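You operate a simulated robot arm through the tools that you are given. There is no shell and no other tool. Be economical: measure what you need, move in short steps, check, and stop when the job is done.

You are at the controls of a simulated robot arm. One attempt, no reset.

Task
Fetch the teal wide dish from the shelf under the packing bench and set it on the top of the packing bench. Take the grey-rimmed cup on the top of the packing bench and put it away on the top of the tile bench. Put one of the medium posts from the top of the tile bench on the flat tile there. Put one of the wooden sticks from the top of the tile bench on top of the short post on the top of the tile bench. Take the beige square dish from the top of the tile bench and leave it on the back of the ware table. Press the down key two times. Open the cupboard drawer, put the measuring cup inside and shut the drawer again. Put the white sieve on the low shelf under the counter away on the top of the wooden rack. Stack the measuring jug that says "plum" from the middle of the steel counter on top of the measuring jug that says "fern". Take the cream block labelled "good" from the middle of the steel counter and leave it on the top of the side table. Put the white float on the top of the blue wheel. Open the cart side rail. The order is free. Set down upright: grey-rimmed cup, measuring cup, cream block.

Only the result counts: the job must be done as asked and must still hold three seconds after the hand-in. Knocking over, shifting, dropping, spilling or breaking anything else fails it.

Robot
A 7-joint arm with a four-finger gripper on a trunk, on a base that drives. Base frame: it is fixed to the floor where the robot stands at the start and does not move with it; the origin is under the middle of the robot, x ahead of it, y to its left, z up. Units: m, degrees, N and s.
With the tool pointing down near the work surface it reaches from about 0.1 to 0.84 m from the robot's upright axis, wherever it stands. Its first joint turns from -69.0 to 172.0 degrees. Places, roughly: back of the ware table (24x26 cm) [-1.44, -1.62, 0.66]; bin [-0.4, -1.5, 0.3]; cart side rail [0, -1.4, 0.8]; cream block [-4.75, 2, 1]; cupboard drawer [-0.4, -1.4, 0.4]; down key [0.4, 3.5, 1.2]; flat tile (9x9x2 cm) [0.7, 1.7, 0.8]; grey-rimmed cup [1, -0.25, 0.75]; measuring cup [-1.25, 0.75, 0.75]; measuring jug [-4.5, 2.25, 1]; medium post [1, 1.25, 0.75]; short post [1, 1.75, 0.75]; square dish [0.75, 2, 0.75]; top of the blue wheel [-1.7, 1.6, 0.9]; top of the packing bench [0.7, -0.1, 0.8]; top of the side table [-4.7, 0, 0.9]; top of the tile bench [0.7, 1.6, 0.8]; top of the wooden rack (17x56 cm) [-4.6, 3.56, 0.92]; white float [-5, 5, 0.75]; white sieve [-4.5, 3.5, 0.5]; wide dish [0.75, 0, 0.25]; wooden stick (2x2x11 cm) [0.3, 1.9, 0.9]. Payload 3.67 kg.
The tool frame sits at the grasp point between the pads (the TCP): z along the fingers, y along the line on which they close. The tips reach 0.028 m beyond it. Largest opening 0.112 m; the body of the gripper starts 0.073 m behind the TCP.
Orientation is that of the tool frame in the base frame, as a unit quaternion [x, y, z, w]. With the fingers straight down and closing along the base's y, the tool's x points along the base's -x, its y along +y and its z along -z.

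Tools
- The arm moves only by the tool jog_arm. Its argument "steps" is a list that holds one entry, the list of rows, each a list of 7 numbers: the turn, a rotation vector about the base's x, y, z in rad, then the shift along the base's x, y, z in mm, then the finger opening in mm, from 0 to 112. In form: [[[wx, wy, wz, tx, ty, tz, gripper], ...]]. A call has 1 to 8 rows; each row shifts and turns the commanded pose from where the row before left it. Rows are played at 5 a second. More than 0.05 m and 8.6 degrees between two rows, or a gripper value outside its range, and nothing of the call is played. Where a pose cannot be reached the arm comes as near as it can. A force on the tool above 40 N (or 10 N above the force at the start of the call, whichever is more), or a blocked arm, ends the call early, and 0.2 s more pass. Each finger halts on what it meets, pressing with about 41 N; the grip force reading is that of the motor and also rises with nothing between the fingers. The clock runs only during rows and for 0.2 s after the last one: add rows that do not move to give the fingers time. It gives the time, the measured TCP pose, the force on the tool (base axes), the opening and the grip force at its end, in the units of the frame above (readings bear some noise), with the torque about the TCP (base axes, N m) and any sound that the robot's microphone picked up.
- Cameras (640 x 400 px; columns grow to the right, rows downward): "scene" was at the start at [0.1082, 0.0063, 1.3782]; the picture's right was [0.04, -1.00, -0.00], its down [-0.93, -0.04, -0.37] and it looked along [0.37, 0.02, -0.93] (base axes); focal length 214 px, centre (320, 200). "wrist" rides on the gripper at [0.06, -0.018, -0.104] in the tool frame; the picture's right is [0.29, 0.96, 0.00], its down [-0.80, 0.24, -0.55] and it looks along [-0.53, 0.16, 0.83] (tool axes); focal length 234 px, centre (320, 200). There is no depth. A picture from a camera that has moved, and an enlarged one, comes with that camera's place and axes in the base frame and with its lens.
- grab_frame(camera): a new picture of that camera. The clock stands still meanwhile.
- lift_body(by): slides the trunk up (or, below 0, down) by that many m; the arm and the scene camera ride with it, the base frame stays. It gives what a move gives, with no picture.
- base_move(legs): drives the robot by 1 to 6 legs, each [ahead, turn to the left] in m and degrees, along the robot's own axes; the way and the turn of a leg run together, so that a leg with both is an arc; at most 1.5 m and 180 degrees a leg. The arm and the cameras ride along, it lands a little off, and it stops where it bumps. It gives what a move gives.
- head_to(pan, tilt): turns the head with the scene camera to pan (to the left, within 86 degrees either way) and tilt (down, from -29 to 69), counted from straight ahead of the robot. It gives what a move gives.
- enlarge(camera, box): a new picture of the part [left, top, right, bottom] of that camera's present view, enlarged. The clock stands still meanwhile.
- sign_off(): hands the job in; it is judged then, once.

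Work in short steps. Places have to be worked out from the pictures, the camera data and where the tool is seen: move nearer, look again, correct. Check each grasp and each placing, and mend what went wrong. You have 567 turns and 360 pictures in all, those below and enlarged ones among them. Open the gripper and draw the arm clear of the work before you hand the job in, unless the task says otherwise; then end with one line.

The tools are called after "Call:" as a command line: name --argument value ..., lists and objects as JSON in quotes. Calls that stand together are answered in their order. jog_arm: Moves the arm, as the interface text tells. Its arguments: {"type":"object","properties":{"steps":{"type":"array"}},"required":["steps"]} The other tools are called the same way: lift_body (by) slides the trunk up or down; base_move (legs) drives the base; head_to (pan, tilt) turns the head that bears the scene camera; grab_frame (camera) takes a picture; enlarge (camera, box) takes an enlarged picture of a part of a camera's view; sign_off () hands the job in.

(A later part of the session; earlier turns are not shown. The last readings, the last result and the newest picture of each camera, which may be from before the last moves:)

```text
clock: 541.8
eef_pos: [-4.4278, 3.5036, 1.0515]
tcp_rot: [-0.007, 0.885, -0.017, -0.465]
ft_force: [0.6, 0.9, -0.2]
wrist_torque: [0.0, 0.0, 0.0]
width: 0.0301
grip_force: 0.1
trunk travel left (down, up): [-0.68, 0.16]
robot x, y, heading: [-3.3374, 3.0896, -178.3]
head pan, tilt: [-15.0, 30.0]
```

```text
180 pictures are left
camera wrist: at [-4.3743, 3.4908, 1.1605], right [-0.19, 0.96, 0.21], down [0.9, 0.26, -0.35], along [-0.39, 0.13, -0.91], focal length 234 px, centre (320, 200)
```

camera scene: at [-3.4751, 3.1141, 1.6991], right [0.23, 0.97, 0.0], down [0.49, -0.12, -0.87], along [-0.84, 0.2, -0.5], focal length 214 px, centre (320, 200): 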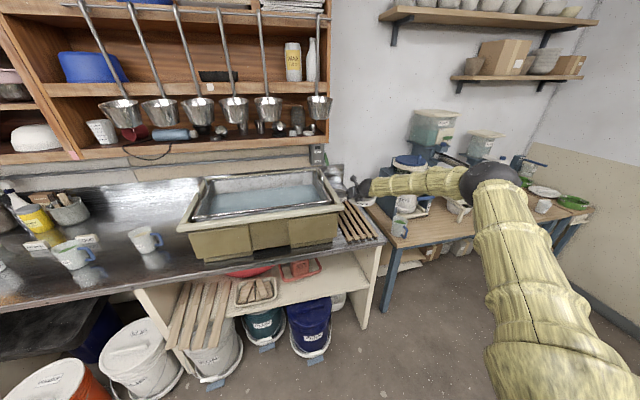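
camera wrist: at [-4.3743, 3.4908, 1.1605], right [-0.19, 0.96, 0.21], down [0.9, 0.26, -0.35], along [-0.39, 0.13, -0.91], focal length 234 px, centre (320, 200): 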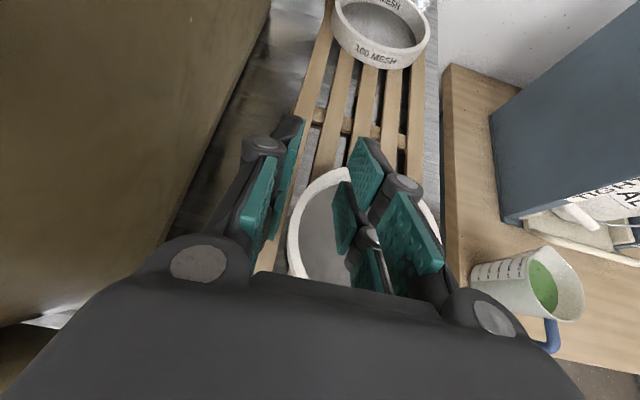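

Sieve placed on the rack. Back off and move along the counter to the jugs.

Call:
base_move --legs '[[-0.4, 0], [0, 90], [0.85, 0], [0, -90]]'

Call:
head_to --pan 0 --tilt 30

Call:
grab_frame --camera "scene"

Call:
enlarge --camera "scene" --box '[180, 140, 420, 290]'

```text
clock: 556.1
eef_pos: [-3.9964, 2.6779, 1.0522]
tcp_rot: [-0.006, 0.886, -0.017, -0.464]
ft_force: [-0.2, 0.7, -0.4]
wrist_torque: [0.01, 0.02, 0.03]
width: 0.03
grip_force: 0.1
trunk travel left (down, up): [-0.68, 0.16]
robot x, y, heading: [-2.9092, 2.262, -178.6]
head pan, tilt: [-15.0, 30.0]
```

```text
clock: 556.9
eef_pos: [-3.9978, 2.6785, 1.0517]
tcp_rot: [-0.005, 0.885, -0.016, -0.464]
ft_force: [-0.5, 0.2, 0.0]
wrist_torque: [0.03, -0.03, -0.03]
width: 0.0302
grip_force: 0.0
trunk travel left (down, up): [-0.68, 0.16]
robot x, y, heading: [-2.9061, 2.2611, -178.6]
head pan, tilt: [0.0, 30.0]
```

```text
179 pictures are left
camera scene: at [-3.0469, 2.2612, 1.5591], right [-0.02, 1.0, 0.0], down [0.5, 0.01, -0.87], along [-0.87, -0.02, -0.5], focal length 214 px, centre (320, 200)
```

scene: 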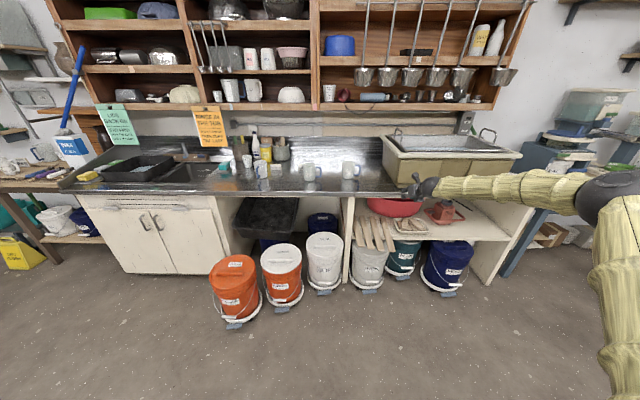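

```text
2.67 times, centred on (300, 215) of scene
camera zoom: at [-3.0469, 2.2612, 1.5591], right [-0.02, 1.0, 0.0], down [0.5, 0.01, -0.87], along [-0.87, -0.02, -0.5], focal length 572 px, centre (373, 160)
```

zoom: 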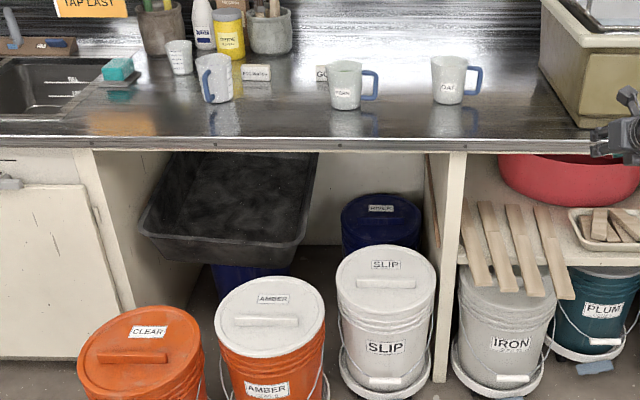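

Call:
enlarge --camera "scene" --box '[236, 150, 316, 200]'

Call:
enlarge --camera "scene" --box '[290, 150, 370, 200]'

```text
8.00 times, centred on (276, 175) of scene
camera zoom: at [-3.0469, 2.2612, 1.5591], right [-0.02, 1.0, 0.0], down [0.5, 0.01, -0.87], along [-0.87, -0.02, -0.5], focal length 1716 px, centre (672, 400)
```

zoom: 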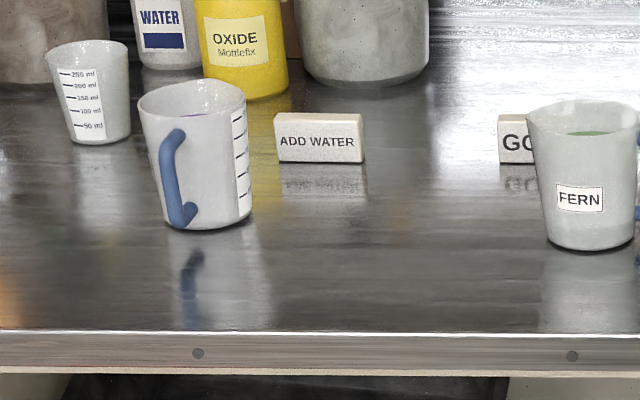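

```text
8.00 times, centred on (330, 175) of scene
camera zoom: at [-3.0469, 2.2612, 1.5591], right [-0.02, 1.0, 0.0], down [0.5, 0.01, -0.87], along [-0.87, -0.02, -0.5], focal length 1716 px, centre (240, 400)
```

zoom: 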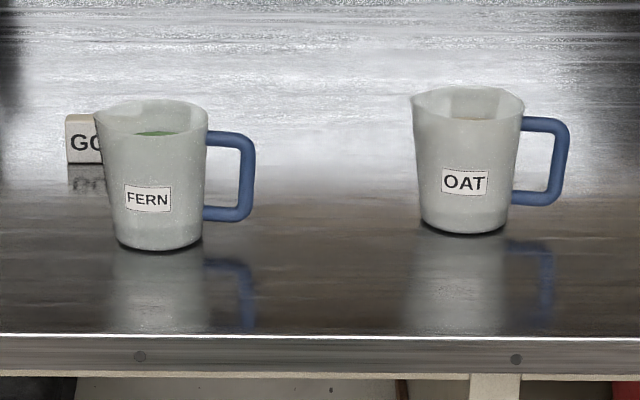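

The left jug's label faces away (toward -y); FERN and OAT are the other two. I need to confirm "plum": retract the arm and view it from the left side.

Call:
jog_arm --steps '[[[0, 0, 0, 45, 0, 5, 60], [0, 0, 0, 45, 0, 5, 60], [0, 0, 0, 45, 0, 5, 60], [0, 0, 0, 45, 0, 5, 60], [0, 0, 0, 45, 0, 5, 60], [0, 0, 0, 45, 0, 5, 60], [0, 0, 0, 45, 0, 5, 60], [0, 0, 0, 45, 0, 5, 60]]]'

Call:
base_move --legs '[[0, 60], [1.35, 0], [0, -80]]'

Call:
head_to --pan -20 --tilt 25

Call:
grab_frame --camera "scene"

```text
clock: 558.7
eef_pos: [-3.6355, 2.6776, 1.0938]
tcp_rot: [-0.006, 0.885, -0.017, -0.466]
ft_force: [0.1, 0.7, 0.6]
wrist_torque: [-0.01, -0.02, -0.01]
width: 0.0601
grip_force: 0.0
trunk travel left (down, up): [-0.68, 0.16]
robot x, y, heading: [-2.9076, 2.2583, -178.3]
head pan, tilt: [0.0, 30.0]
```

```text
clock: 571.5
eef_pos: [-4.0797, 1.716, 1.093]
tcp_rot: [0.149, 0.873, 0.064, -0.46]
ft_force: [0.6, -0.8, 0.7]
wrist_torque: [-0.01, 0.02, 0.01]
width: 0.0601
grip_force: 0.1
trunk travel left (down, up): [-0.68, 0.16]
robot x, y, heading: [-3.5389, 1.0714, 161.1]
head pan, tilt: [0.0, 30.0]
```

```text
clock: 572.4
eef_pos: [-4.0804, 1.7143, 1.0926]
tcp_rot: [0.15, 0.873, 0.065, -0.46]
ft_force: [-0.6, 0.8, 0.1]
wrist_torque: [0.01, -0.01, -0.01]
width: 0.0602
grip_force: 0.2
trunk travel left (down, up): [-0.68, 0.16]
robot x, y, heading: [-3.5373, 1.0737, 161.2]
head pan, tilt: [-20.0, 25.0]
```

```text
175 pictures are left
camera scene: at [-3.657, 1.1502, 1.5671], right [0.63, 0.78, 0.0], down [0.33, -0.27, -0.91], along [-0.71, 0.57, -0.42], focal length 214 px, centre (320, 200)
```

scene: 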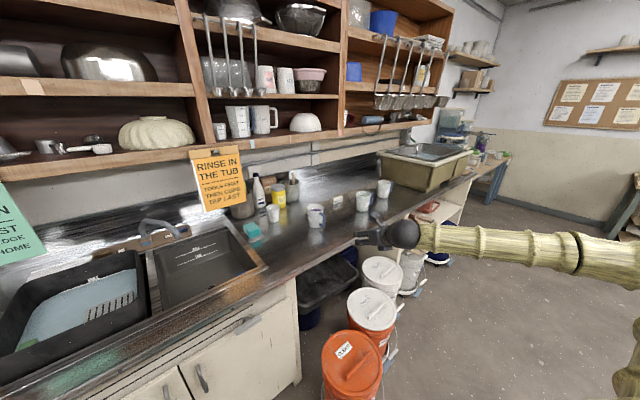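

Call:
enlarge --camera "scene" --box '[250, 170, 410, 270]'

Call:
enlarge --camera "scene" --box '[284, 186, 348, 226]'

```text
4.00 times, centred on (330, 220) of scene
camera zoom: at [-3.657, 1.1502, 1.5671], right [0.63, 0.78, 0.0], down [0.33, -0.27, -0.91], along [-0.71, 0.57, -0.42], focal length 858 px, centre (280, 120)
```

zoom: 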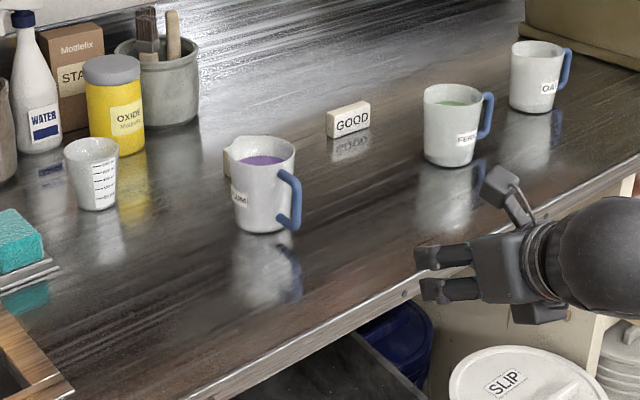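

```text
10.00 times, centred on (316, 206) of scene
camera zoom: at [-3.657, 1.1502, 1.5671], right [0.63, 0.78, 0.0], down [0.33, -0.27, -0.91], along [-0.71, 0.57, -0.42], focal length 2145 px, centre (360, 140)
```

zoom: 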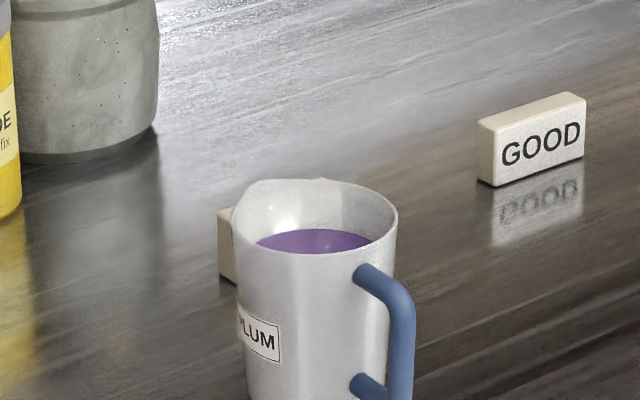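

PLUM confirmed (with purple liquid) at ≈(-4.52,1.80); FERN at ≈(-4.485,2.165). Position the robot at about (-3.55,1.6) facing -x.

Call:
base_move --legs '[[0, -71], [0.53, 0], [0, 90]]'

Call:
jog_arm --steps '[[[0, -0.13, 0, -20, -30, 30, 108], [0, -0.05, 0, -20, -30, 30, 108], [0, 0, 0, -20, -30, 30, 108], [0, 0, 0, -20, -30, 30, 108], [0, 0, 0, -20, -30, 10, 108]]]'

Call:
grab_frame --camera "wrist"

Call:
head_to --pan -10 --tilt 30

Call:
grab_frame --camera "scene"

```text
clock: 582.4
eef_pos: [-4.2525, 2.0437, 1.0923]
tcp_rot: [0.009, 0.885, -0.008, -0.466]
ft_force: [0.2, -1.1, 0.2]
wrist_torque: [-0.02, 0.02, 0.01]
width: 0.0601
grip_force: 0.1
trunk travel left (down, up): [-0.68, 0.16]
robot x, y, heading: [-3.5371, 1.6011, 179.3]
head pan, tilt: [-20.0, 25.0]
```

```text
clock: 583.6
eef_pos: [-4.3539, 1.8894, 1.2213]
tcp_rot: [0.01, 0.924, -0.006, -0.383]
ft_force: [-0.4, -0.6, 0.4]
wrist_torque: [0.04, -0.02, -0.03]
width: 0.108
grip_force: 0.1
trunk travel left (down, up): [-0.68, 0.16]
robot x, y, heading: [-3.5352, 1.6037, 179.5]
head pan, tilt: [-20.0, 25.0]
```

```text
172 pictures are left
camera wrist: at [-4.3214, 1.8738, 1.3366], right [-0.19, 0.96, 0.19], down [0.96, 0.23, -0.18], along [-0.21, 0.14, -0.97], focal length 234 px, centre (320, 200)
```

wrist: 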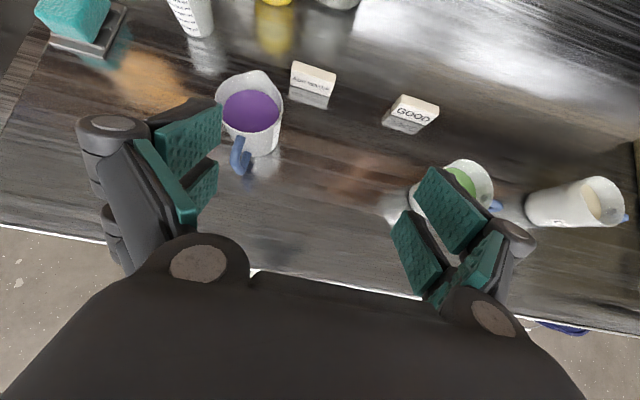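

```text
clock: 584.3
eef_pos: [-4.3521, 1.8939, 1.2203]
tcp_rot: [0.01, 0.923, -0.009, -0.384]
ft_force: [-0.7, -0.1, -0.1]
wrist_torque: [-0.02, 0.0, 0.03]
width: 0.1081
grip_force: 0.0
trunk travel left (down, up): [-0.68, 0.16]
robot x, y, heading: [-3.5378, 1.6061, 179.6]
head pan, tilt: [-10.0, 30.0]
```

```text
171 pictures are left
camera scene: at [-3.6752, 1.6244, 1.5591], right [0.18, 0.98, 0.0], down [0.49, -0.09, -0.87], along [-0.85, 0.16, -0.5], focal length 214 px, centre (320, 200)
```

scene: 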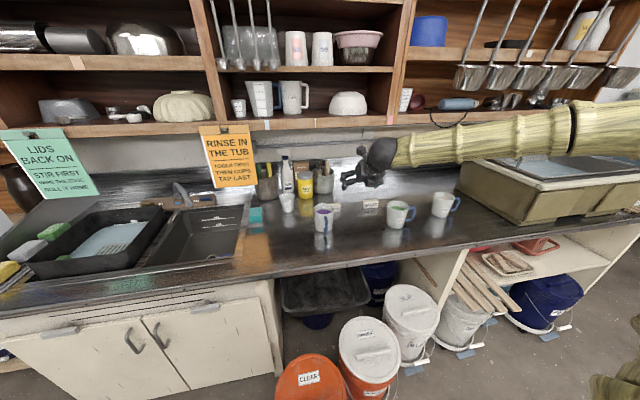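

Plum rim centre ≈(-4.507,1.793). Move above it at z≈1.09 and look.

Call:
jog_arm --steps '[[[0, 0, 0, -38, -25, -30, 110], [0, 0, 0, -38, -25, -30, 110], [0, 0, 0, -38, -25, -30, 110], [0, 0, 0, -38, -25, -30, 110]]]'

Call:
grab_frame --camera "wrist"

```text
refused: row 1 steps farther than a row can; nothing moved
```

```text
170 pictures are left
camera wrist: at [-4.3205, 1.8793, 1.3359], right [-0.19, 0.96, 0.18], down [0.96, 0.22, -0.18], along [-0.21, 0.14, -0.97], focal length 234 px, centre (320, 200)
```

wrist: 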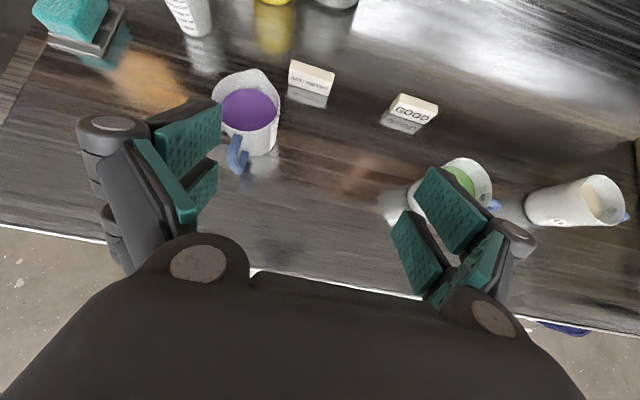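

Call:
jog_arm --steps '[[[0, 0, 0, -31, -20, -24, 110], [0, 0, 0, -31, -20, -24, 110], [0, 0, 0, -31, -20, -24, 110], [0, 0, 0, -31, -20, -24, 110], [0, 0, 0, -31, -20, -20, 110]]]'

Call:
grab_frame --camera "wrist"

```text
clock: 585.5
eef_pos: [-4.5086, 1.7924, 1.1035]
tcp_rot: [0.009, 0.924, -0.008, -0.382]
ft_force: [-0.5, -0.5, 0.0]
wrist_torque: [0.0, -0.03, -0.03]
width: 0.1098
grip_force: 0.2
trunk travel left (down, up): [-0.68, 0.16]
robot x, y, heading: [-3.5376, 1.6023, 179.6]
head pan, tilt: [-10.0, 30.0]
```

```text
169 pictures are left
camera wrist: at [-4.4772, 1.7772, 1.2196], right [-0.19, 0.96, 0.18], down [0.96, 0.22, -0.18], along [-0.21, 0.14, -0.97], focal length 234 px, centre (320, 200)
```

wrist: 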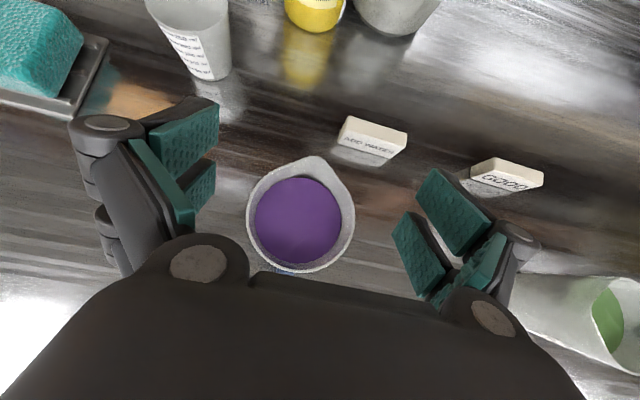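

Rim centre (-4.501,1.793). Shift +7 mm in x and descend around the rim.

Call:
jog_arm --steps '[[[0, 0, 0, 7, 0, -20, 111], [0, 0, 0, 0, 0, -25, 111], [0, 0, 0, 0, 0, -20, 111]]]'

Call:
grab_frame --camera "wrist"

```text
clock: 586.3
eef_pos: [-4.5012, 1.7937, 1.0403]
tcp_rot: [0.01, 0.923, -0.009, -0.384]
ft_force: [-0.2, 0.2, -0.8]
wrist_torque: [0.03, 0.03, 0.02]
width: 0.1112
grip_force: 0.0
trunk travel left (down, up): [-0.68, 0.16]
robot x, y, heading: [-3.5397, 1.6058, 179.8]
head pan, tilt: [-10.0, 30.0]
```

```text
168 pictures are left
camera wrist: at [-4.4687, 1.7786, 1.1562], right [-0.19, 0.96, 0.18], down [0.96, 0.22, -0.18], along [-0.21, 0.14, -0.97], focal length 234 px, centre (320, 200)
```

wrist: 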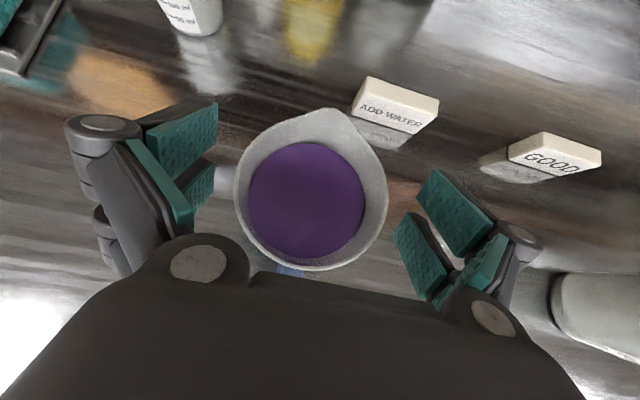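

Centred. Descend 40 mm more and close gently.

Call:
jog_arm --steps '[[[0, 0, 0, 3, -1, -15, 111], [0, 0, 0, 0, 0, -15, 111], [0, 0, 0, 0, 0, -10, 111], [0, 0, 0, 0, 0, 0, 104], [0, 0, 0, 0, 0, 0, 97], [0, 0, 0, 0, 0, 0, 91], [0, 0, 0, 0, 0, 0, 84], [0, 0, 0, 0, 0, 0, 80]]]'

Call:
grab_frame --camera "wrist"

```text
clock: 588.1
eef_pos: [-4.497, 1.7925, 1.0022]
tcp_rot: [0.01, 0.923, -0.008, -0.384]
ft_force: [0.9, 2.4, 2.6]
wrist_torque: [0.01, 0.01, 0.0]
width: 0.0916
grip_force: 41.0
trunk travel left (down, up): [-0.68, 0.16]
robot x, y, heading: [-3.5371, 1.5991, 179.2]
head pan, tilt: [-10.0, 30.0]
```

```text
167 pictures are left
camera wrist: at [-4.4648, 1.7777, 1.1172], right [-0.19, 0.96, 0.18], down [0.96, 0.22, -0.18], along [-0.21, 0.14, -0.97], focal length 234 px, centre (320, 200)
```

wrist: 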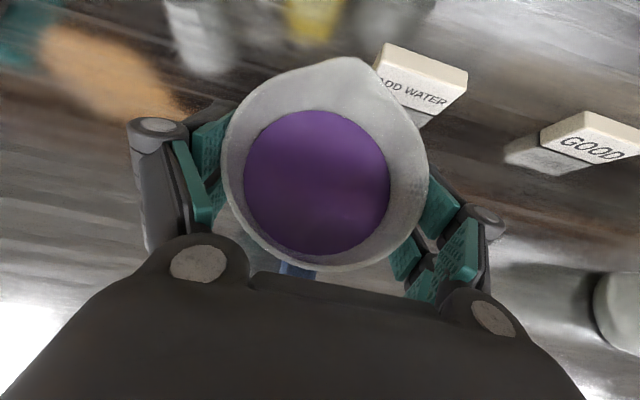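

Gripped. Raise smoothly with the trunk by 0.16 m.

Call:
lift_body --by 0.05

Call:
grab_frame --camera "wrist"

Call:
lift_body --by 0.1

Call:
grab_frame --camera "scene"

```text
clock: 589.0
eef_pos: [-4.4979, 1.7929, 1.0495]
tcp_rot: [0.01, 0.924, -0.007, -0.383]
ft_force: [-0.5, 0.2, -7.1]
wrist_torque: [-0.01, -0.04, 0.0]
width: 0.0919
grip_force: 41.1
trunk travel left (down, up): [-0.73, 0.11]
robot x, y, heading: [-3.5394, 1.6052, 179.4]
head pan, tilt: [-10.0, 30.0]
```

```text
166 pictures are left
camera wrist: at [-4.4657, 1.7778, 1.1656], right [-0.19, 0.96, 0.18], down [0.96, 0.22, -0.18], along [-0.21, 0.14, -0.97], focal length 234 px, centre (320, 200)
```

wrist: 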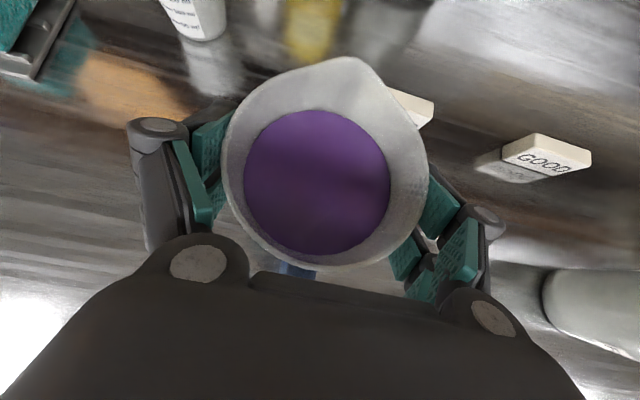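

```text
clock: 590.3
eef_pos: [-4.498, 1.7927, 1.1497]
tcp_rot: [0.01, 0.924, -0.007, -0.383]
ft_force: [0.7, 1.2, -6.6]
wrist_torque: [0.01, -0.05, 0.01]
width: 0.0917
grip_force: 41.0
trunk travel left (down, up): [-0.83, 0.01]
robot x, y, heading: [-3.5356, 1.599, 179.8]
head pan, tilt: [-10.0, 30.0]
```

```text
165 pictures are left
camera scene: at [-3.6763, 1.6234, 1.7089], right [0.18, 0.98, 0.0], down [0.49, -0.09, -0.87], along [-0.85, 0.16, -0.5], focal length 214 px, centre (320, 200)
```

scene: 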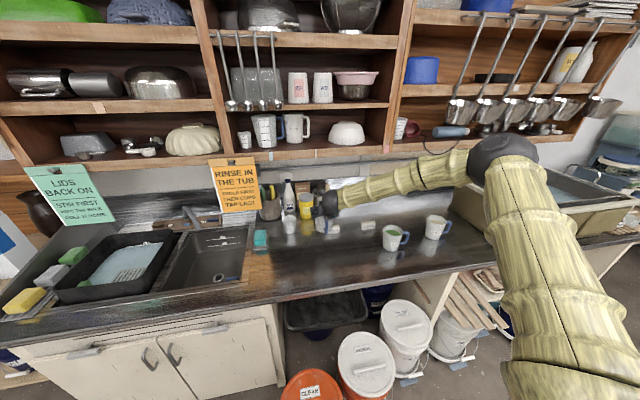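

Zoom on FERN to refine its position before moving over it.

Call:
enlarge --camera "scene" --box '[360, 205, 440, 255]'

Call:
grab_frame --camera "wrist"

```text
8.00 times, centred on (400, 230) of scene
camera zoom: at [-3.6763, 1.6234, 1.7089], right [0.18, 0.98, 0.0], down [0.49, -0.09, -0.87], along [-0.85, 0.16, -0.5], focal length 1716 px, centre (-320, -40)
```

zoom: 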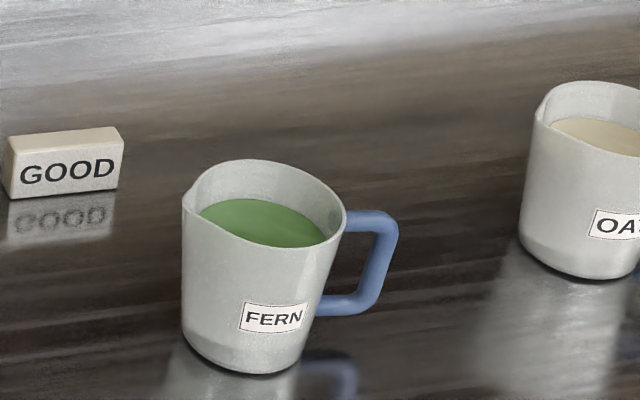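

```text
163 pictures are left
camera wrist: at [-4.4659, 1.7777, 1.2657], right [-0.19, 0.96, 0.18], down [0.96, 0.22, -0.18], along [-0.21, 0.14, -0.97], focal length 234 px, centre (320, 200)
```

wrist: 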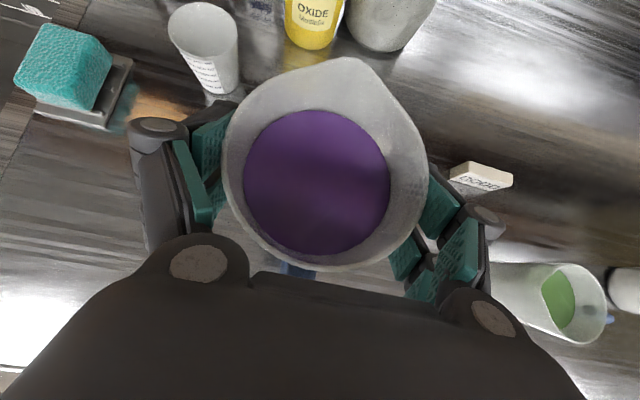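

FERN axis ≈(-4.469,2.161). Raise 25 mm, then glide sideways gently.

Call:
jog_arm --steps '[[[0, 0, 0, 0, 0, 12, 80], [0, 0, 0, 0, 0, 13, 80], [0, 0, 0, 2, 15, 0, 80], [0, 0, 0, 2, 25, 0, 80], [0, 0, 0, 2, 25, 0, 80], [0, 0, 0, 2, 25, 0, 80], [0, 0, 0, 2, 25, 0, 80], [0, 0, 0, 2, 25, 0, 80]]]'

Call:
jog_arm --steps '[[[0, 0, 0, 2, 25, 0, 80], [0, 0, 0, 2, 25, 0, 80], [0, 0, 0, 2, 25, 0, 80], [0, 0, 0, 2, 25, 0, 80], [0, 0, 0, 2, 25, 0, 80], [0, 0, 0, 2, 20, 0, 80], [0, 0, 0, 1, 10, 0, 80]]]'

Call:
grab_frame --camera "wrist"

Call:
enlarge --camera "scene" --box '[320, 150, 480, 250]'

```text
clock: 592.1
eef_pos: [-4.4845, 1.9337, 1.1754]
tcp_rot: [0.01, 0.923, -0.009, -0.384]
ft_force: [-0.3, -0.2, -6.7]
wrist_torque: [0.01, -0.04, 0.01]
width: 0.0918
grip_force: 40.9
trunk travel left (down, up): [-0.83, 0.01]
robot x, y, heading: [-3.5368, 1.6023, 179.4]
head pan, tilt: [-10.0, 30.0]
```

```text
clock: 593.7
eef_pos: [-4.474, 2.0885, 1.1759]
tcp_rot: [0.01, 0.924, -0.008, -0.383]
ft_force: [-0.3, -0.3, -6.2]
wrist_torque: [0.0, -0.05, 0.0]
width: 0.0917
grip_force: 40.7
trunk travel left (down, up): [-0.83, 0.01]
robot x, y, heading: [-3.5365, 1.6011, 179.6]
head pan, tilt: [-10.0, 30.0]
```

```text
162 pictures are left
camera wrist: at [-4.4409, 2.0736, 1.2907], right [-0.19, 0.96, 0.18], down [0.96, 0.23, -0.18], along [-0.21, 0.14, -0.97], focal length 234 px, centre (320, 200)
```

wrist: 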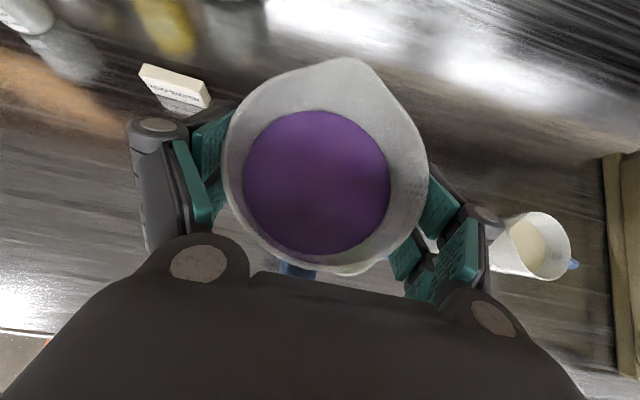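

```text
4.00 times, centred on (400, 200) of scene
camera zoom: at [-3.6763, 1.6245, 1.709], right [0.18, 0.98, 0.0], down [0.49, -0.09, -0.87], along [-0.85, 0.16, -0.5], focal length 858 px, centre (0, 200)
```

zoom: 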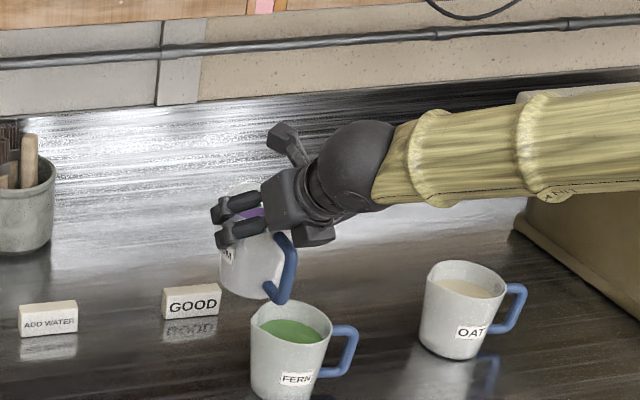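

Continue 70 mm sideways and 8 mm in x, then compare.

Call:
jog_arm --steps '[[[0, 0, 0, 3, 20, 0, 80], [0, 0, 0, 3, 25, 0, 80], [0, 0, 0, 2, 18, 0, 80], [0, 0, 0, 0, 7, 0, 80]]]'

Call:
enlarge --camera "scene" --box '[350, 170, 446, 230]'

Call:
grab_frame --camera "wrist"

```text
clock: 594.7
eef_pos: [-4.4648, 2.1583, 1.1749]
tcp_rot: [0.01, 0.923, -0.009, -0.384]
ft_force: [0.4, -0.3, -7.2]
wrist_torque: [0.01, -0.03, -0.01]
width: 0.0921
grip_force: 40.2
trunk travel left (down, up): [-0.83, 0.01]
robot x, y, heading: [-3.5389, 1.6053, 179.6]
head pan, tilt: [-10.0, 30.0]
```

```text
6.67 times, centred on (398, 200) of scene
camera zoom: at [-3.6762, 1.6247, 1.709], right [0.18, 0.98, 0.0], down [0.49, -0.09, -0.87], along [-0.85, 0.16, -0.5], focal length 1430 px, centre (-200, 200)
```

zoom: 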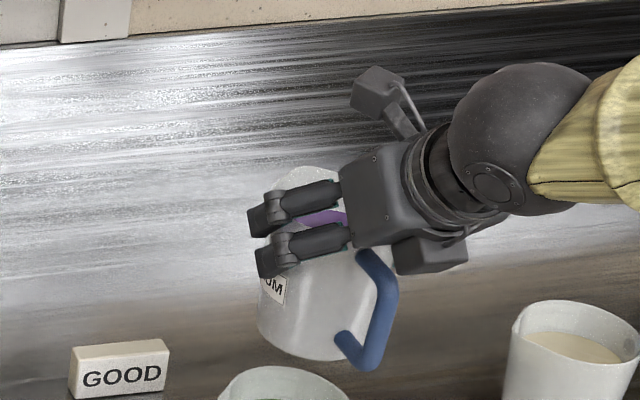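

```text
159 pictures are left
camera wrist: at [-4.4328, 2.1439, 1.291], right [-0.19, 0.96, 0.18], down [0.96, 0.22, -0.18], along [-0.21, 0.14, -0.97], focal length 234 px, centre (320, 200)
```

wrist: 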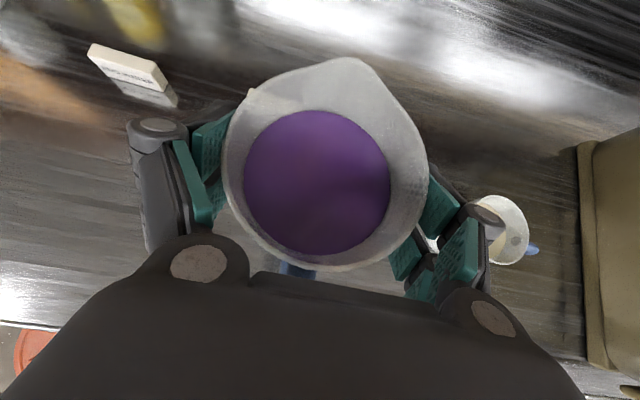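

Aligned within a few mm. Lower gently in small steps.

Call:
jog_arm --steps '[[[0, 0, 0, 0, -2, -10, 80], [0, 0, 0, 0, 0, -10, 80], [0, 0, 0, 0, 0, -8, 80], [0, 0, 0, 0, 0, -6, 80]]]'

Call:
enlarge --camera "scene" --box '[350, 180, 446, 240]'

```text
clock: 595.7
eef_pos: [-4.4648, 2.1555, 1.1413]
tcp_rot: [0.01, 0.924, -0.008, -0.383]
ft_force: [-0.7, 0.3, -6.2]
wrist_torque: [-0.02, 0.0, -0.03]
width: 0.0919
grip_force: 40.8
trunk travel left (down, up): [-0.83, 0.01]
robot x, y, heading: [-3.5397, 1.5978, 179.4]
head pan, tilt: [-10.0, 30.0]
```

```text
6.67 times, centred on (398, 210) of scene
camera zoom: at [-3.6764, 1.6244, 1.709], right [0.18, 0.98, 0.0], down [0.49, -0.09, -0.87], along [-0.85, 0.16, -0.5], focal length 1430 px, centre (-200, 133)
```

zoom: 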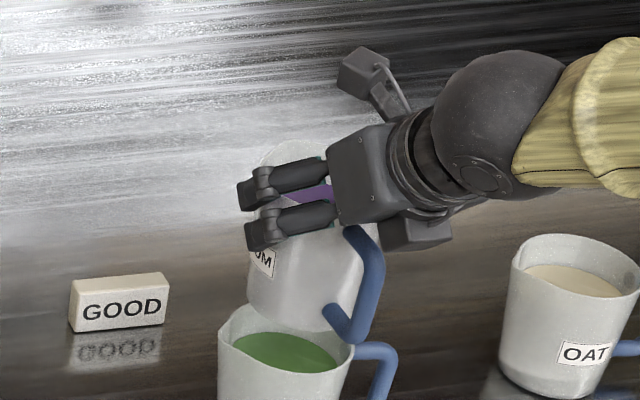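

Alignment verified from two views. Continue down in 4 mm steps.

Call:
jog_arm --steps '[[[0, 0, 0, 0, 0, -4, 80], [0, 0, 0, 0, 0, -4, 80], [0, 0, 0, 0, 0, -4, 80], [0, 0, 0, 0, 0, -4, 80]]]'

Call:
enlarge --camera "scene" --box '[350, 180, 446, 240]'

```text
clock: 596.7
eef_pos: [-4.4637, 2.1557, 1.1243]
tcp_rot: [0.009, 0.924, -0.008, -0.383]
ft_force: [-0.4, -0.8, -6.6]
wrist_torque: [-0.03, -0.05, -0.05]
width: 0.092
grip_force: 41.2
trunk travel left (down, up): [-0.83, 0.01]
robot x, y, heading: [-3.5388, 1.6011, 179.5]
head pan, tilt: [-10.0, 30.0]
```

```text
6.67 times, centred on (398, 210) of scene
camera zoom: at [-3.6763, 1.6244, 1.709], right [0.18, 0.98, 0.0], down [0.49, -0.09, -0.87], along [-0.85, 0.16, -0.5], focal length 1430 px, centre (-200, 133)
```

zoom: 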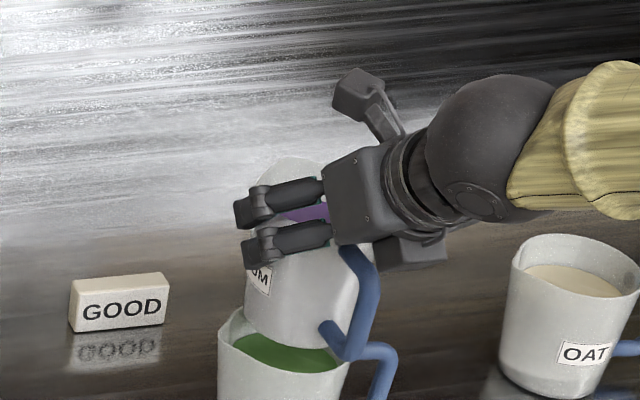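

Call:
jog_arm --steps '[[[0, 0, 0, 0, 0, -3, 80], [0, 0, 0, 0, 0, -3, 80], [0, 0, 0, 0, 0, -3, 80], [0, 0, 0, 0, 0, -3, 80]]]'

```text
clock: 597.7
eef_pos: [-4.4645, 2.1561, 1.1147]
tcp_rot: [0.009, 0.923, -0.009, -0.384]
ft_force: [0.1, -0.2, -3.3]
wrist_torque: [-0.06, -0.04, 0.04]
width: 0.0916
grip_force: 40.8
trunk travel left (down, up): [-0.83, 0.01]
robot x, y, heading: [-3.5384, 1.6007, 179.6]
head pan, tilt: [-10.0, 30.0]
```

Call:
jog_arm --steps '[[[0, 0, 0, 0, 0, -2, 80], [0, 0, 0, 0, 0, -2, 80], [0, 0, 0, 0, 0, 0, 80]]]'

Call:
enlarge --camera "scene" --box '[350, 180, 446, 240]'

```text
clock: 598.5
eef_pos: [-4.4648, 2.1559, 1.1142]
tcp_rot: [0.01, 0.922, -0.008, -0.386]
ft_force: [-4.8, 6.1, 17.8]
wrist_torque: [0.58, 0.13, 0.08]
width: 0.092
grip_force: 40.9
trunk travel left (down, up): [-0.83, 0.01]
robot x, y, heading: [-3.5393, 1.6009, 179.5]
head pan, tilt: [-10.0, 30.0]
```

```text
6.67 times, centred on (398, 210) of scene
camera zoom: at [-3.6733, 1.6228, 1.7096], right [0.18, 0.98, 0.0], down [0.49, -0.09, -0.87], along [-0.85, 0.16, -0.5], focal length 1430 px, centre (-200, 133)
```

zoom: 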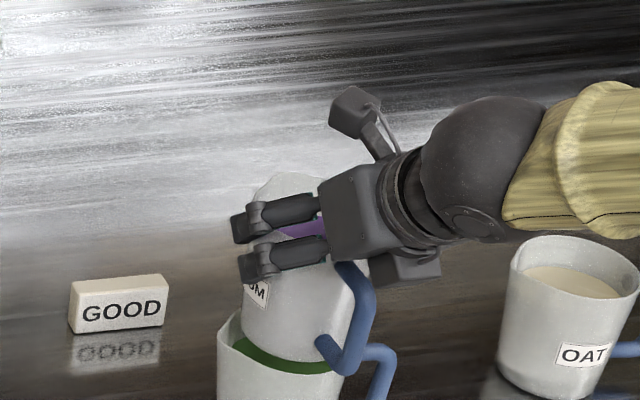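

Contact: the base is seated at the FERN rim. Ease 2 mm up and check the residual force before releasing.

Call:
jog_arm --steps '[[[0, 0, 0, 0, 0, 2, 80], [0, 0, 0, 0, 0, 0, 80]]]'

Call:
grab_frame --camera "wrist"

```text
clock: 599.1
eef_pos: [-4.4647, 2.1549, 1.1132]
tcp_rot: [0.009, 0.923, -0.008, -0.384]
ft_force: [-5.9, 3.7, 15.5]
wrist_torque: [0.03, 0.57, -0.08]
width: 0.0921
grip_force: 40.7
trunk travel left (down, up): [-0.83, 0.01]
robot x, y, heading: [-3.5375, 1.6024, 179.5]
head pan, tilt: [-10.0, 30.0]
```

```text
155 pictures are left
camera wrist: at [-4.4314, 2.1401, 1.2293], right [-0.19, 0.96, 0.18], down [0.96, 0.23, -0.18], along [-0.22, 0.14, -0.97], focal length 234 px, centre (320, 200)
```

wrist: 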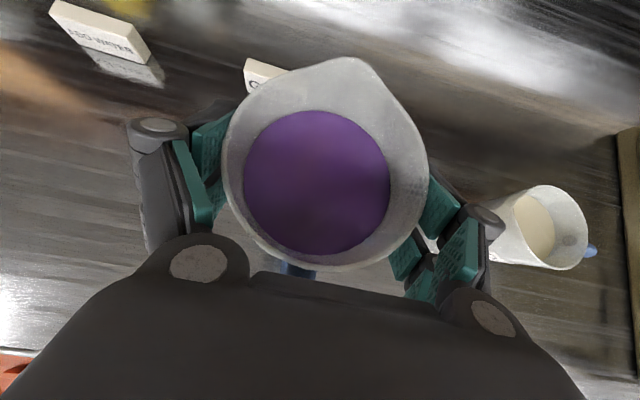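

Contact is centred. Open slowly and see whether the jug stays level.

Call:
jog_arm --steps '[[[0, 0, 0, 0, 0, 1, 88], [0, 0, 0, 0, 0, 0, 92], [0, 0, 0, 0, 0, 0, 94], [0, 0, 0, 0, 0, 0, 97], [0, 0, 0, 0, 0, 0, 97]]]'

Call:
grab_frame --camera "wrist"

Call:
enlarge --camera "scene" --box '[350, 180, 446, 240]'

```text
clock: 600.3
eef_pos: [-4.4631, 2.1555, 1.1138]
tcp_rot: [0.011, 0.923, -0.007, -0.384]
ft_force: [0.2, 0.5, -0.1]
wrist_torque: [-0.01, 0.0, -0.01]
width: 0.097
grip_force: 0.1
trunk travel left (down, up): [-0.83, 0.01]
robot x, y, heading: [-3.5359, 1.6022, 179.6]
head pan, tilt: [-10.0, 30.0]
```

```text
154 pictures are left
camera wrist: at [-4.4318, 2.1408, 1.2288], right [-0.19, 0.96, 0.18], down [0.96, 0.22, -0.18], along [-0.21, 0.14, -0.97], focal length 234 px, centre (320, 200)
```

wrist: 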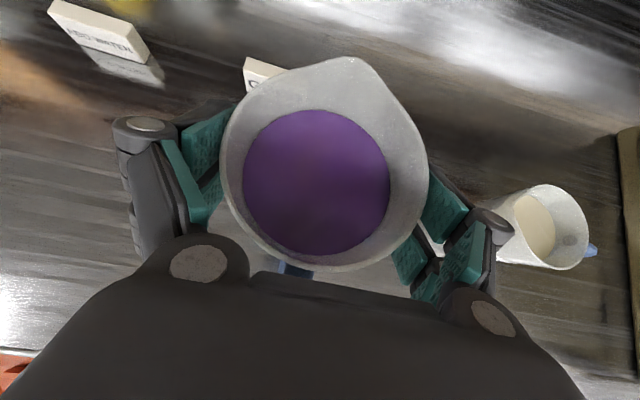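

```text
6.67 times, centred on (398, 210) of scene
camera zoom: at [-3.675, 1.6236, 1.7091], right [0.18, 0.98, 0.0], down [0.49, -0.09, -0.87], along [-0.85, 0.16, -0.5], focal length 1430 px, centre (-200, 133)
```

zoom: 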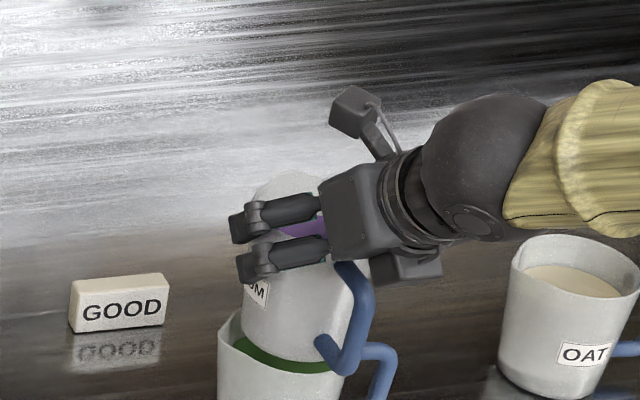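

The jug stays put. Open wider and lift straight out.

Call:
jog_arm --steps '[[[0, 0, 0, 0, 0, 0, 108], [0, 0, 0, 0, 0, 0, 111], [0, 0, 0, 0, 0, 15, 111], [0, 0, 0, 0, 0, 25, 111], [0, 0, 0, 0, 0, 25, 111], [0, 0, 0, 20, 0, 30, 111], [0, 0, 0, 30, 0, 30, 111]]]'

Call:
grab_frame --camera "wrist"

Call:
enlarge --camera "scene" --box '[350, 180, 446, 240]'

```text
clock: 601.9
eef_pos: [-4.413, 2.1549, 1.2413]
tcp_rot: [0.01, 0.923, -0.008, -0.385]
ft_force: [0.3, 0.9, 0.8]
wrist_torque: [-0.01, 0.0, 0.0]
width: 0.1112
grip_force: 0.4
trunk travel left (down, up): [-0.83, 0.01]
robot x, y, heading: [-3.5396, 1.6032, 179.6]
head pan, tilt: [-10.0, 30.0]
```

```text
152 pictures are left
camera wrist: at [-4.3801, 2.1403, 1.356], right [-0.19, 0.96, 0.18], down [0.96, 0.23, -0.18], along [-0.22, 0.14, -0.97], focal length 234 px, centre (320, 200)
```

wrist: 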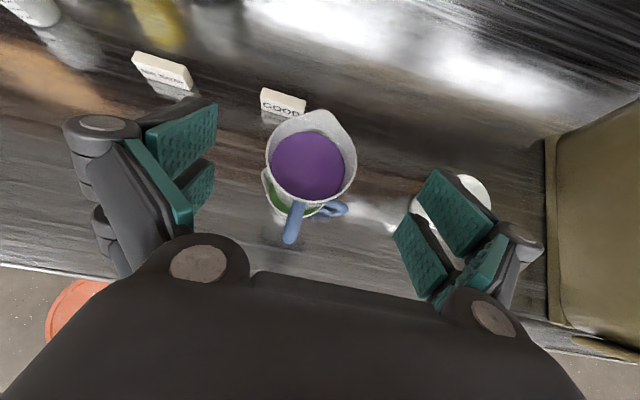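

```text
6.67 times, centred on (398, 210) of scene
camera zoom: at [-3.6723, 1.6234, 1.7093], right [0.18, 0.98, 0.0], down [0.49, -0.09, -0.87], along [-0.85, 0.16, -0.5], focal length 1430 px, centre (-200, 133)
```

zoom: 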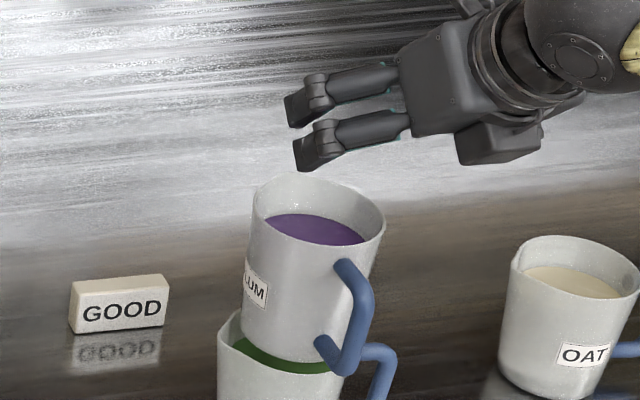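

Plum is stacked level on FERN. Next the GOOD block at ≈(-4.65,2.10), just behind the stack, so I'll approach from the left: retract, drive to (-3.8,1.25) and face ~150°.

Call:
jog_arm --steps '[[[0, 0, 0, 40, -10, 0, 60], [0, 0, 0, 45, -15, 0, 60], [0, 0, 0, 45, -15, 0, 60], [0, 0, 0, 45, -15, 0, 60], [0, 0, 0, 45, -15, 0, 60]]]'

Call:
base_move --legs '[[0, 54], [0.43, 0], [0, -84]]'

Call:
head_to --pan -15 --tilt 35

Call:
grab_frame --camera "scene"

```text
clock: 603.1
eef_pos: [-4.1929, 2.0852, 1.2382]
tcp_rot: [0.009, 0.924, -0.009, -0.383]
ft_force: [0.0, 0.2, 0.9]
wrist_torque: [-0.04, -0.04, 0.03]
width: 0.06
grip_force: 0.1
trunk travel left (down, up): [-0.83, 0.01]
robot x, y, heading: [-3.5359, 1.6052, 179.4]
head pan, tilt: [-10.0, 30.0]
```

```text
clock: 606.7
eef_pos: [-4.3601, 1.3273, 1.2353]
tcp_rot: [-0.392, 0.836, -0.181, -0.338]
ft_force: [1.3, -0.7, -0.6]
wrist_torque: [0.01, 0.01, -0.03]
width: 0.0598
grip_force: 0.1
trunk travel left (down, up): [-0.83, 0.01]
robot x, y, heading: [-3.5732, 1.5442, -128.7]
head pan, tilt: [-10.0, 30.0]
stopped in leg 2: the robot was blocked; the commanded pose is now the measured one
```

```text
clock: 607.4
eef_pos: [-4.3568, 1.3288, 1.2368]
tcp_rot: [-0.393, 0.835, -0.18, -0.34]
ft_force: [0.2, 0.1, -0.6]
wrist_torque: [-0.01, 0.02, -0.02]
width: 0.06
grip_force: 0.2
trunk travel left (down, up): [-0.83, 0.01]
robot x, y, heading: [-3.5728, 1.5499, -128.7]
head pan, tilt: [-15.0, 35.0]
```

```text
150 pictures are left
camera scene: at [-3.6724, 1.4598, 1.7015], right [-0.59, 0.8, 0.0], down [0.46, 0.34, -0.82], along [-0.66, -0.49, -0.57], focal length 214 px, centre (320, 200)
```

scene: 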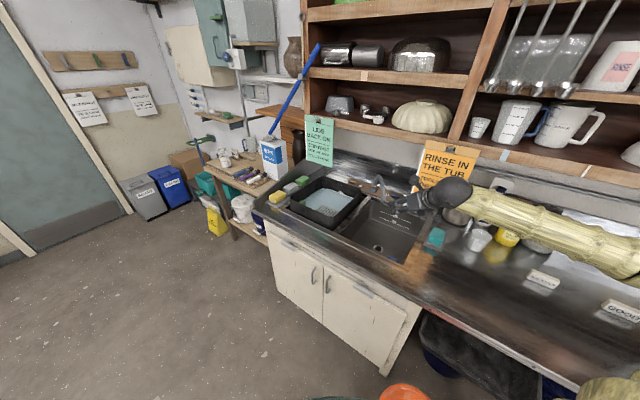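

The base bumped something (likely the orange bucket's dolly) so I back off slightly and instead reach from here, stretched at yaw ≈153°, clear of the jug stack.

Call:
base_move --legs '[[-0.04, 0], [0, -69]]'

Call:
head_to --pan 0 --tilt 50

Call:
grab_frame --camera "scene"

Call:
grab_frame --camera "wrist"

```text
clock: 611.2
eef_pos: [-4.0396, 2.2272, 1.2364]
tcp_rot: [0.144, 0.912, 0.042, -0.382]
ft_force: [-0.6, -0.5, -0.8]
wrist_torque: [-0.02, 0.03, -0.05]
width: 0.0601
grip_force: 0.0
trunk travel left (down, up): [-0.83, 0.01]
robot x, y, heading: [-3.5454, 1.5754, 163.1]
head pan, tilt: [-15.0, 35.0]
```

```text
clock: 612.0
eef_pos: [-4.0398, 2.227, 1.2363]
tcp_rot: [0.144, 0.912, 0.042, -0.382]
ft_force: [-0.5, 0.0, -0.3]
wrist_torque: [-0.01, -0.04, -0.03]
width: 0.0599
grip_force: 0.0
trunk travel left (down, up): [-0.83, 0.01]
robot x, y, heading: [-3.545, 1.5785, 163.1]
head pan, tilt: [0.0, 50.0]
```

```text
149 pictures are left
camera scene: at [-3.6665, 1.6191, 1.6797], right [0.29, 0.96, 0.0], down [0.73, -0.22, -0.64], along [-0.62, 0.19, -0.77], focal length 214 px, centre (320, 200)
```

scene: 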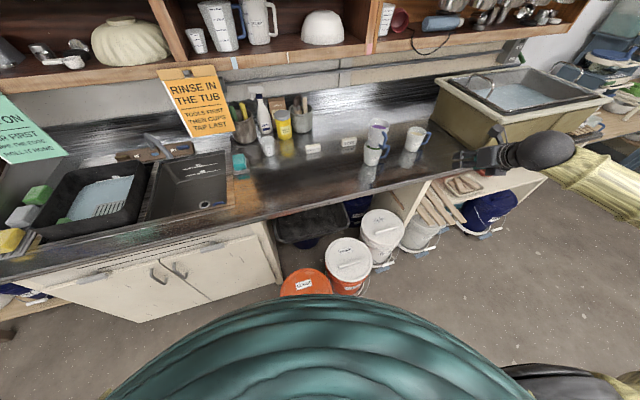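

```text
148 pictures are left
camera wrist: at [-4.0127, 2.2056, 1.3519], right [0.09, 0.98, 0.17], down [0.98, -0.06, -0.18], along [-0.17, 0.19, -0.97], focal length 234 px, centre (320, 200)
```

wrist: 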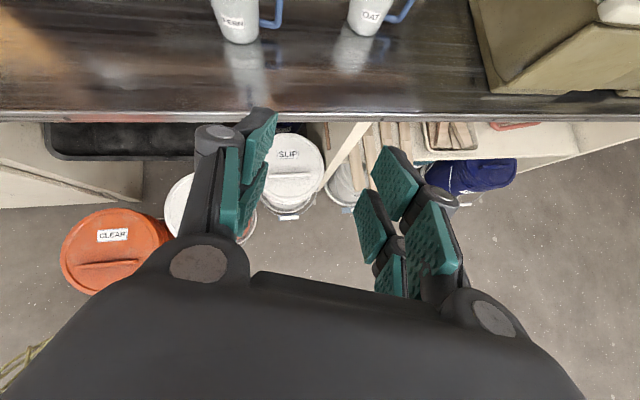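

Buckets look unmoved. Swing the arm left at safe height, set yaw ≈153° and tilt ≈62°, then approach along that line.

Call:
jog_arm --steps '[[[0, 0, -0.1, 0, -45, -10, 100], [0, 0, -0.104, 0, -45, -10, 100], [0.067, 0.132, 0, -10, -45, -10, 100], [0.067, 0.132, 0, -10, -45, -10, 100], [0, 0, 0, -10, -45, -10, 100], [0, 0, 0, -40, -20, -10, 100], [0, 0, 0, -45, 0, -10, 100], [0, 0, 0, -45, 0, -10, 100]]]'

Call:
jog_arm --steps '[[[0, 0, 0, -45, 0, -10, 100], [0, 0, 0, -45, 0, -10, 100], [0, 0, 0, -45, 0, -10, 100]]]'

Call:
grab_frame --camera "wrist"

Call:
grab_frame --camera "scene"

```text
clock: 613.8
eef_pos: [-4.2117, 1.9846, 1.1533]
tcp_rot: [0.218, 0.829, 0.109, -0.504]
ft_force: [-0.5, 0.0, 0.6]
wrist_torque: [-0.03, 0.0, -0.04]
width: 0.1002
grip_force: 0.0
out of reach, approached as far as the arm can: row 4, 5
trunk travel left (down, up): [-0.83, 0.01]
robot x, y, heading: [-3.5459, 1.5781, 163.0]
head pan, tilt: [0.0, 50.0]
```

```text
clock: 614.6
eef_pos: [-4.3467, 1.9855, 1.1218]
tcp_rot: [0.22, 0.828, 0.11, -0.504]
ft_force: [0.3, 0.2, -1.0]
wrist_torque: [0.02, 0.0, -0.03]
width: 0.0999
grip_force: 0.1
trunk travel left (down, up): [-0.83, 0.01]
robot x, y, heading: [-3.543, 1.5796, 163.1]
head pan, tilt: [0.0, 50.0]
```

```text
147 pictures are left
camera wrist: at [-4.2958, 1.944, 1.2231], right [0.34, 0.92, 0.22], down [0.87, -0.21, -0.45], along [-0.37, 0.34, -0.86], focal length 234 px, centre (320, 200)
```

wrist: 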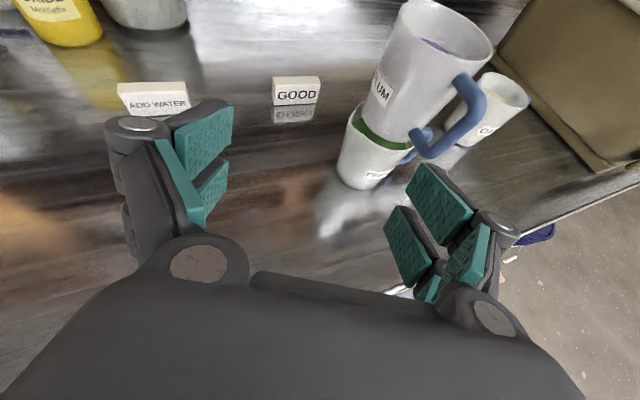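

```text
146 pictures are left
camera scene: at [-3.6691, 1.6186, 1.6794], right [0.29, 0.96, 0.0], down [0.73, -0.22, -0.64], along [-0.61, 0.19, -0.77], focal length 214 px, centre (320, 200)
```

scene: 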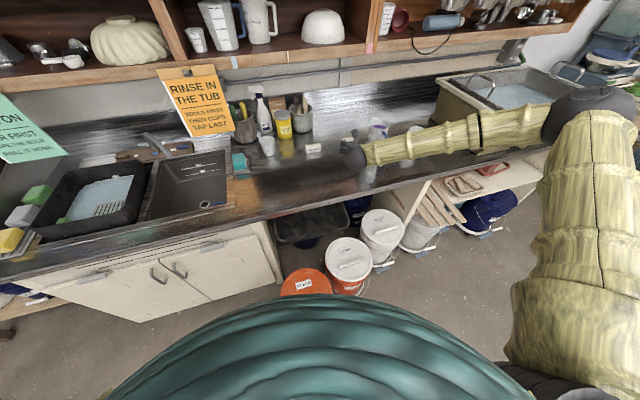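

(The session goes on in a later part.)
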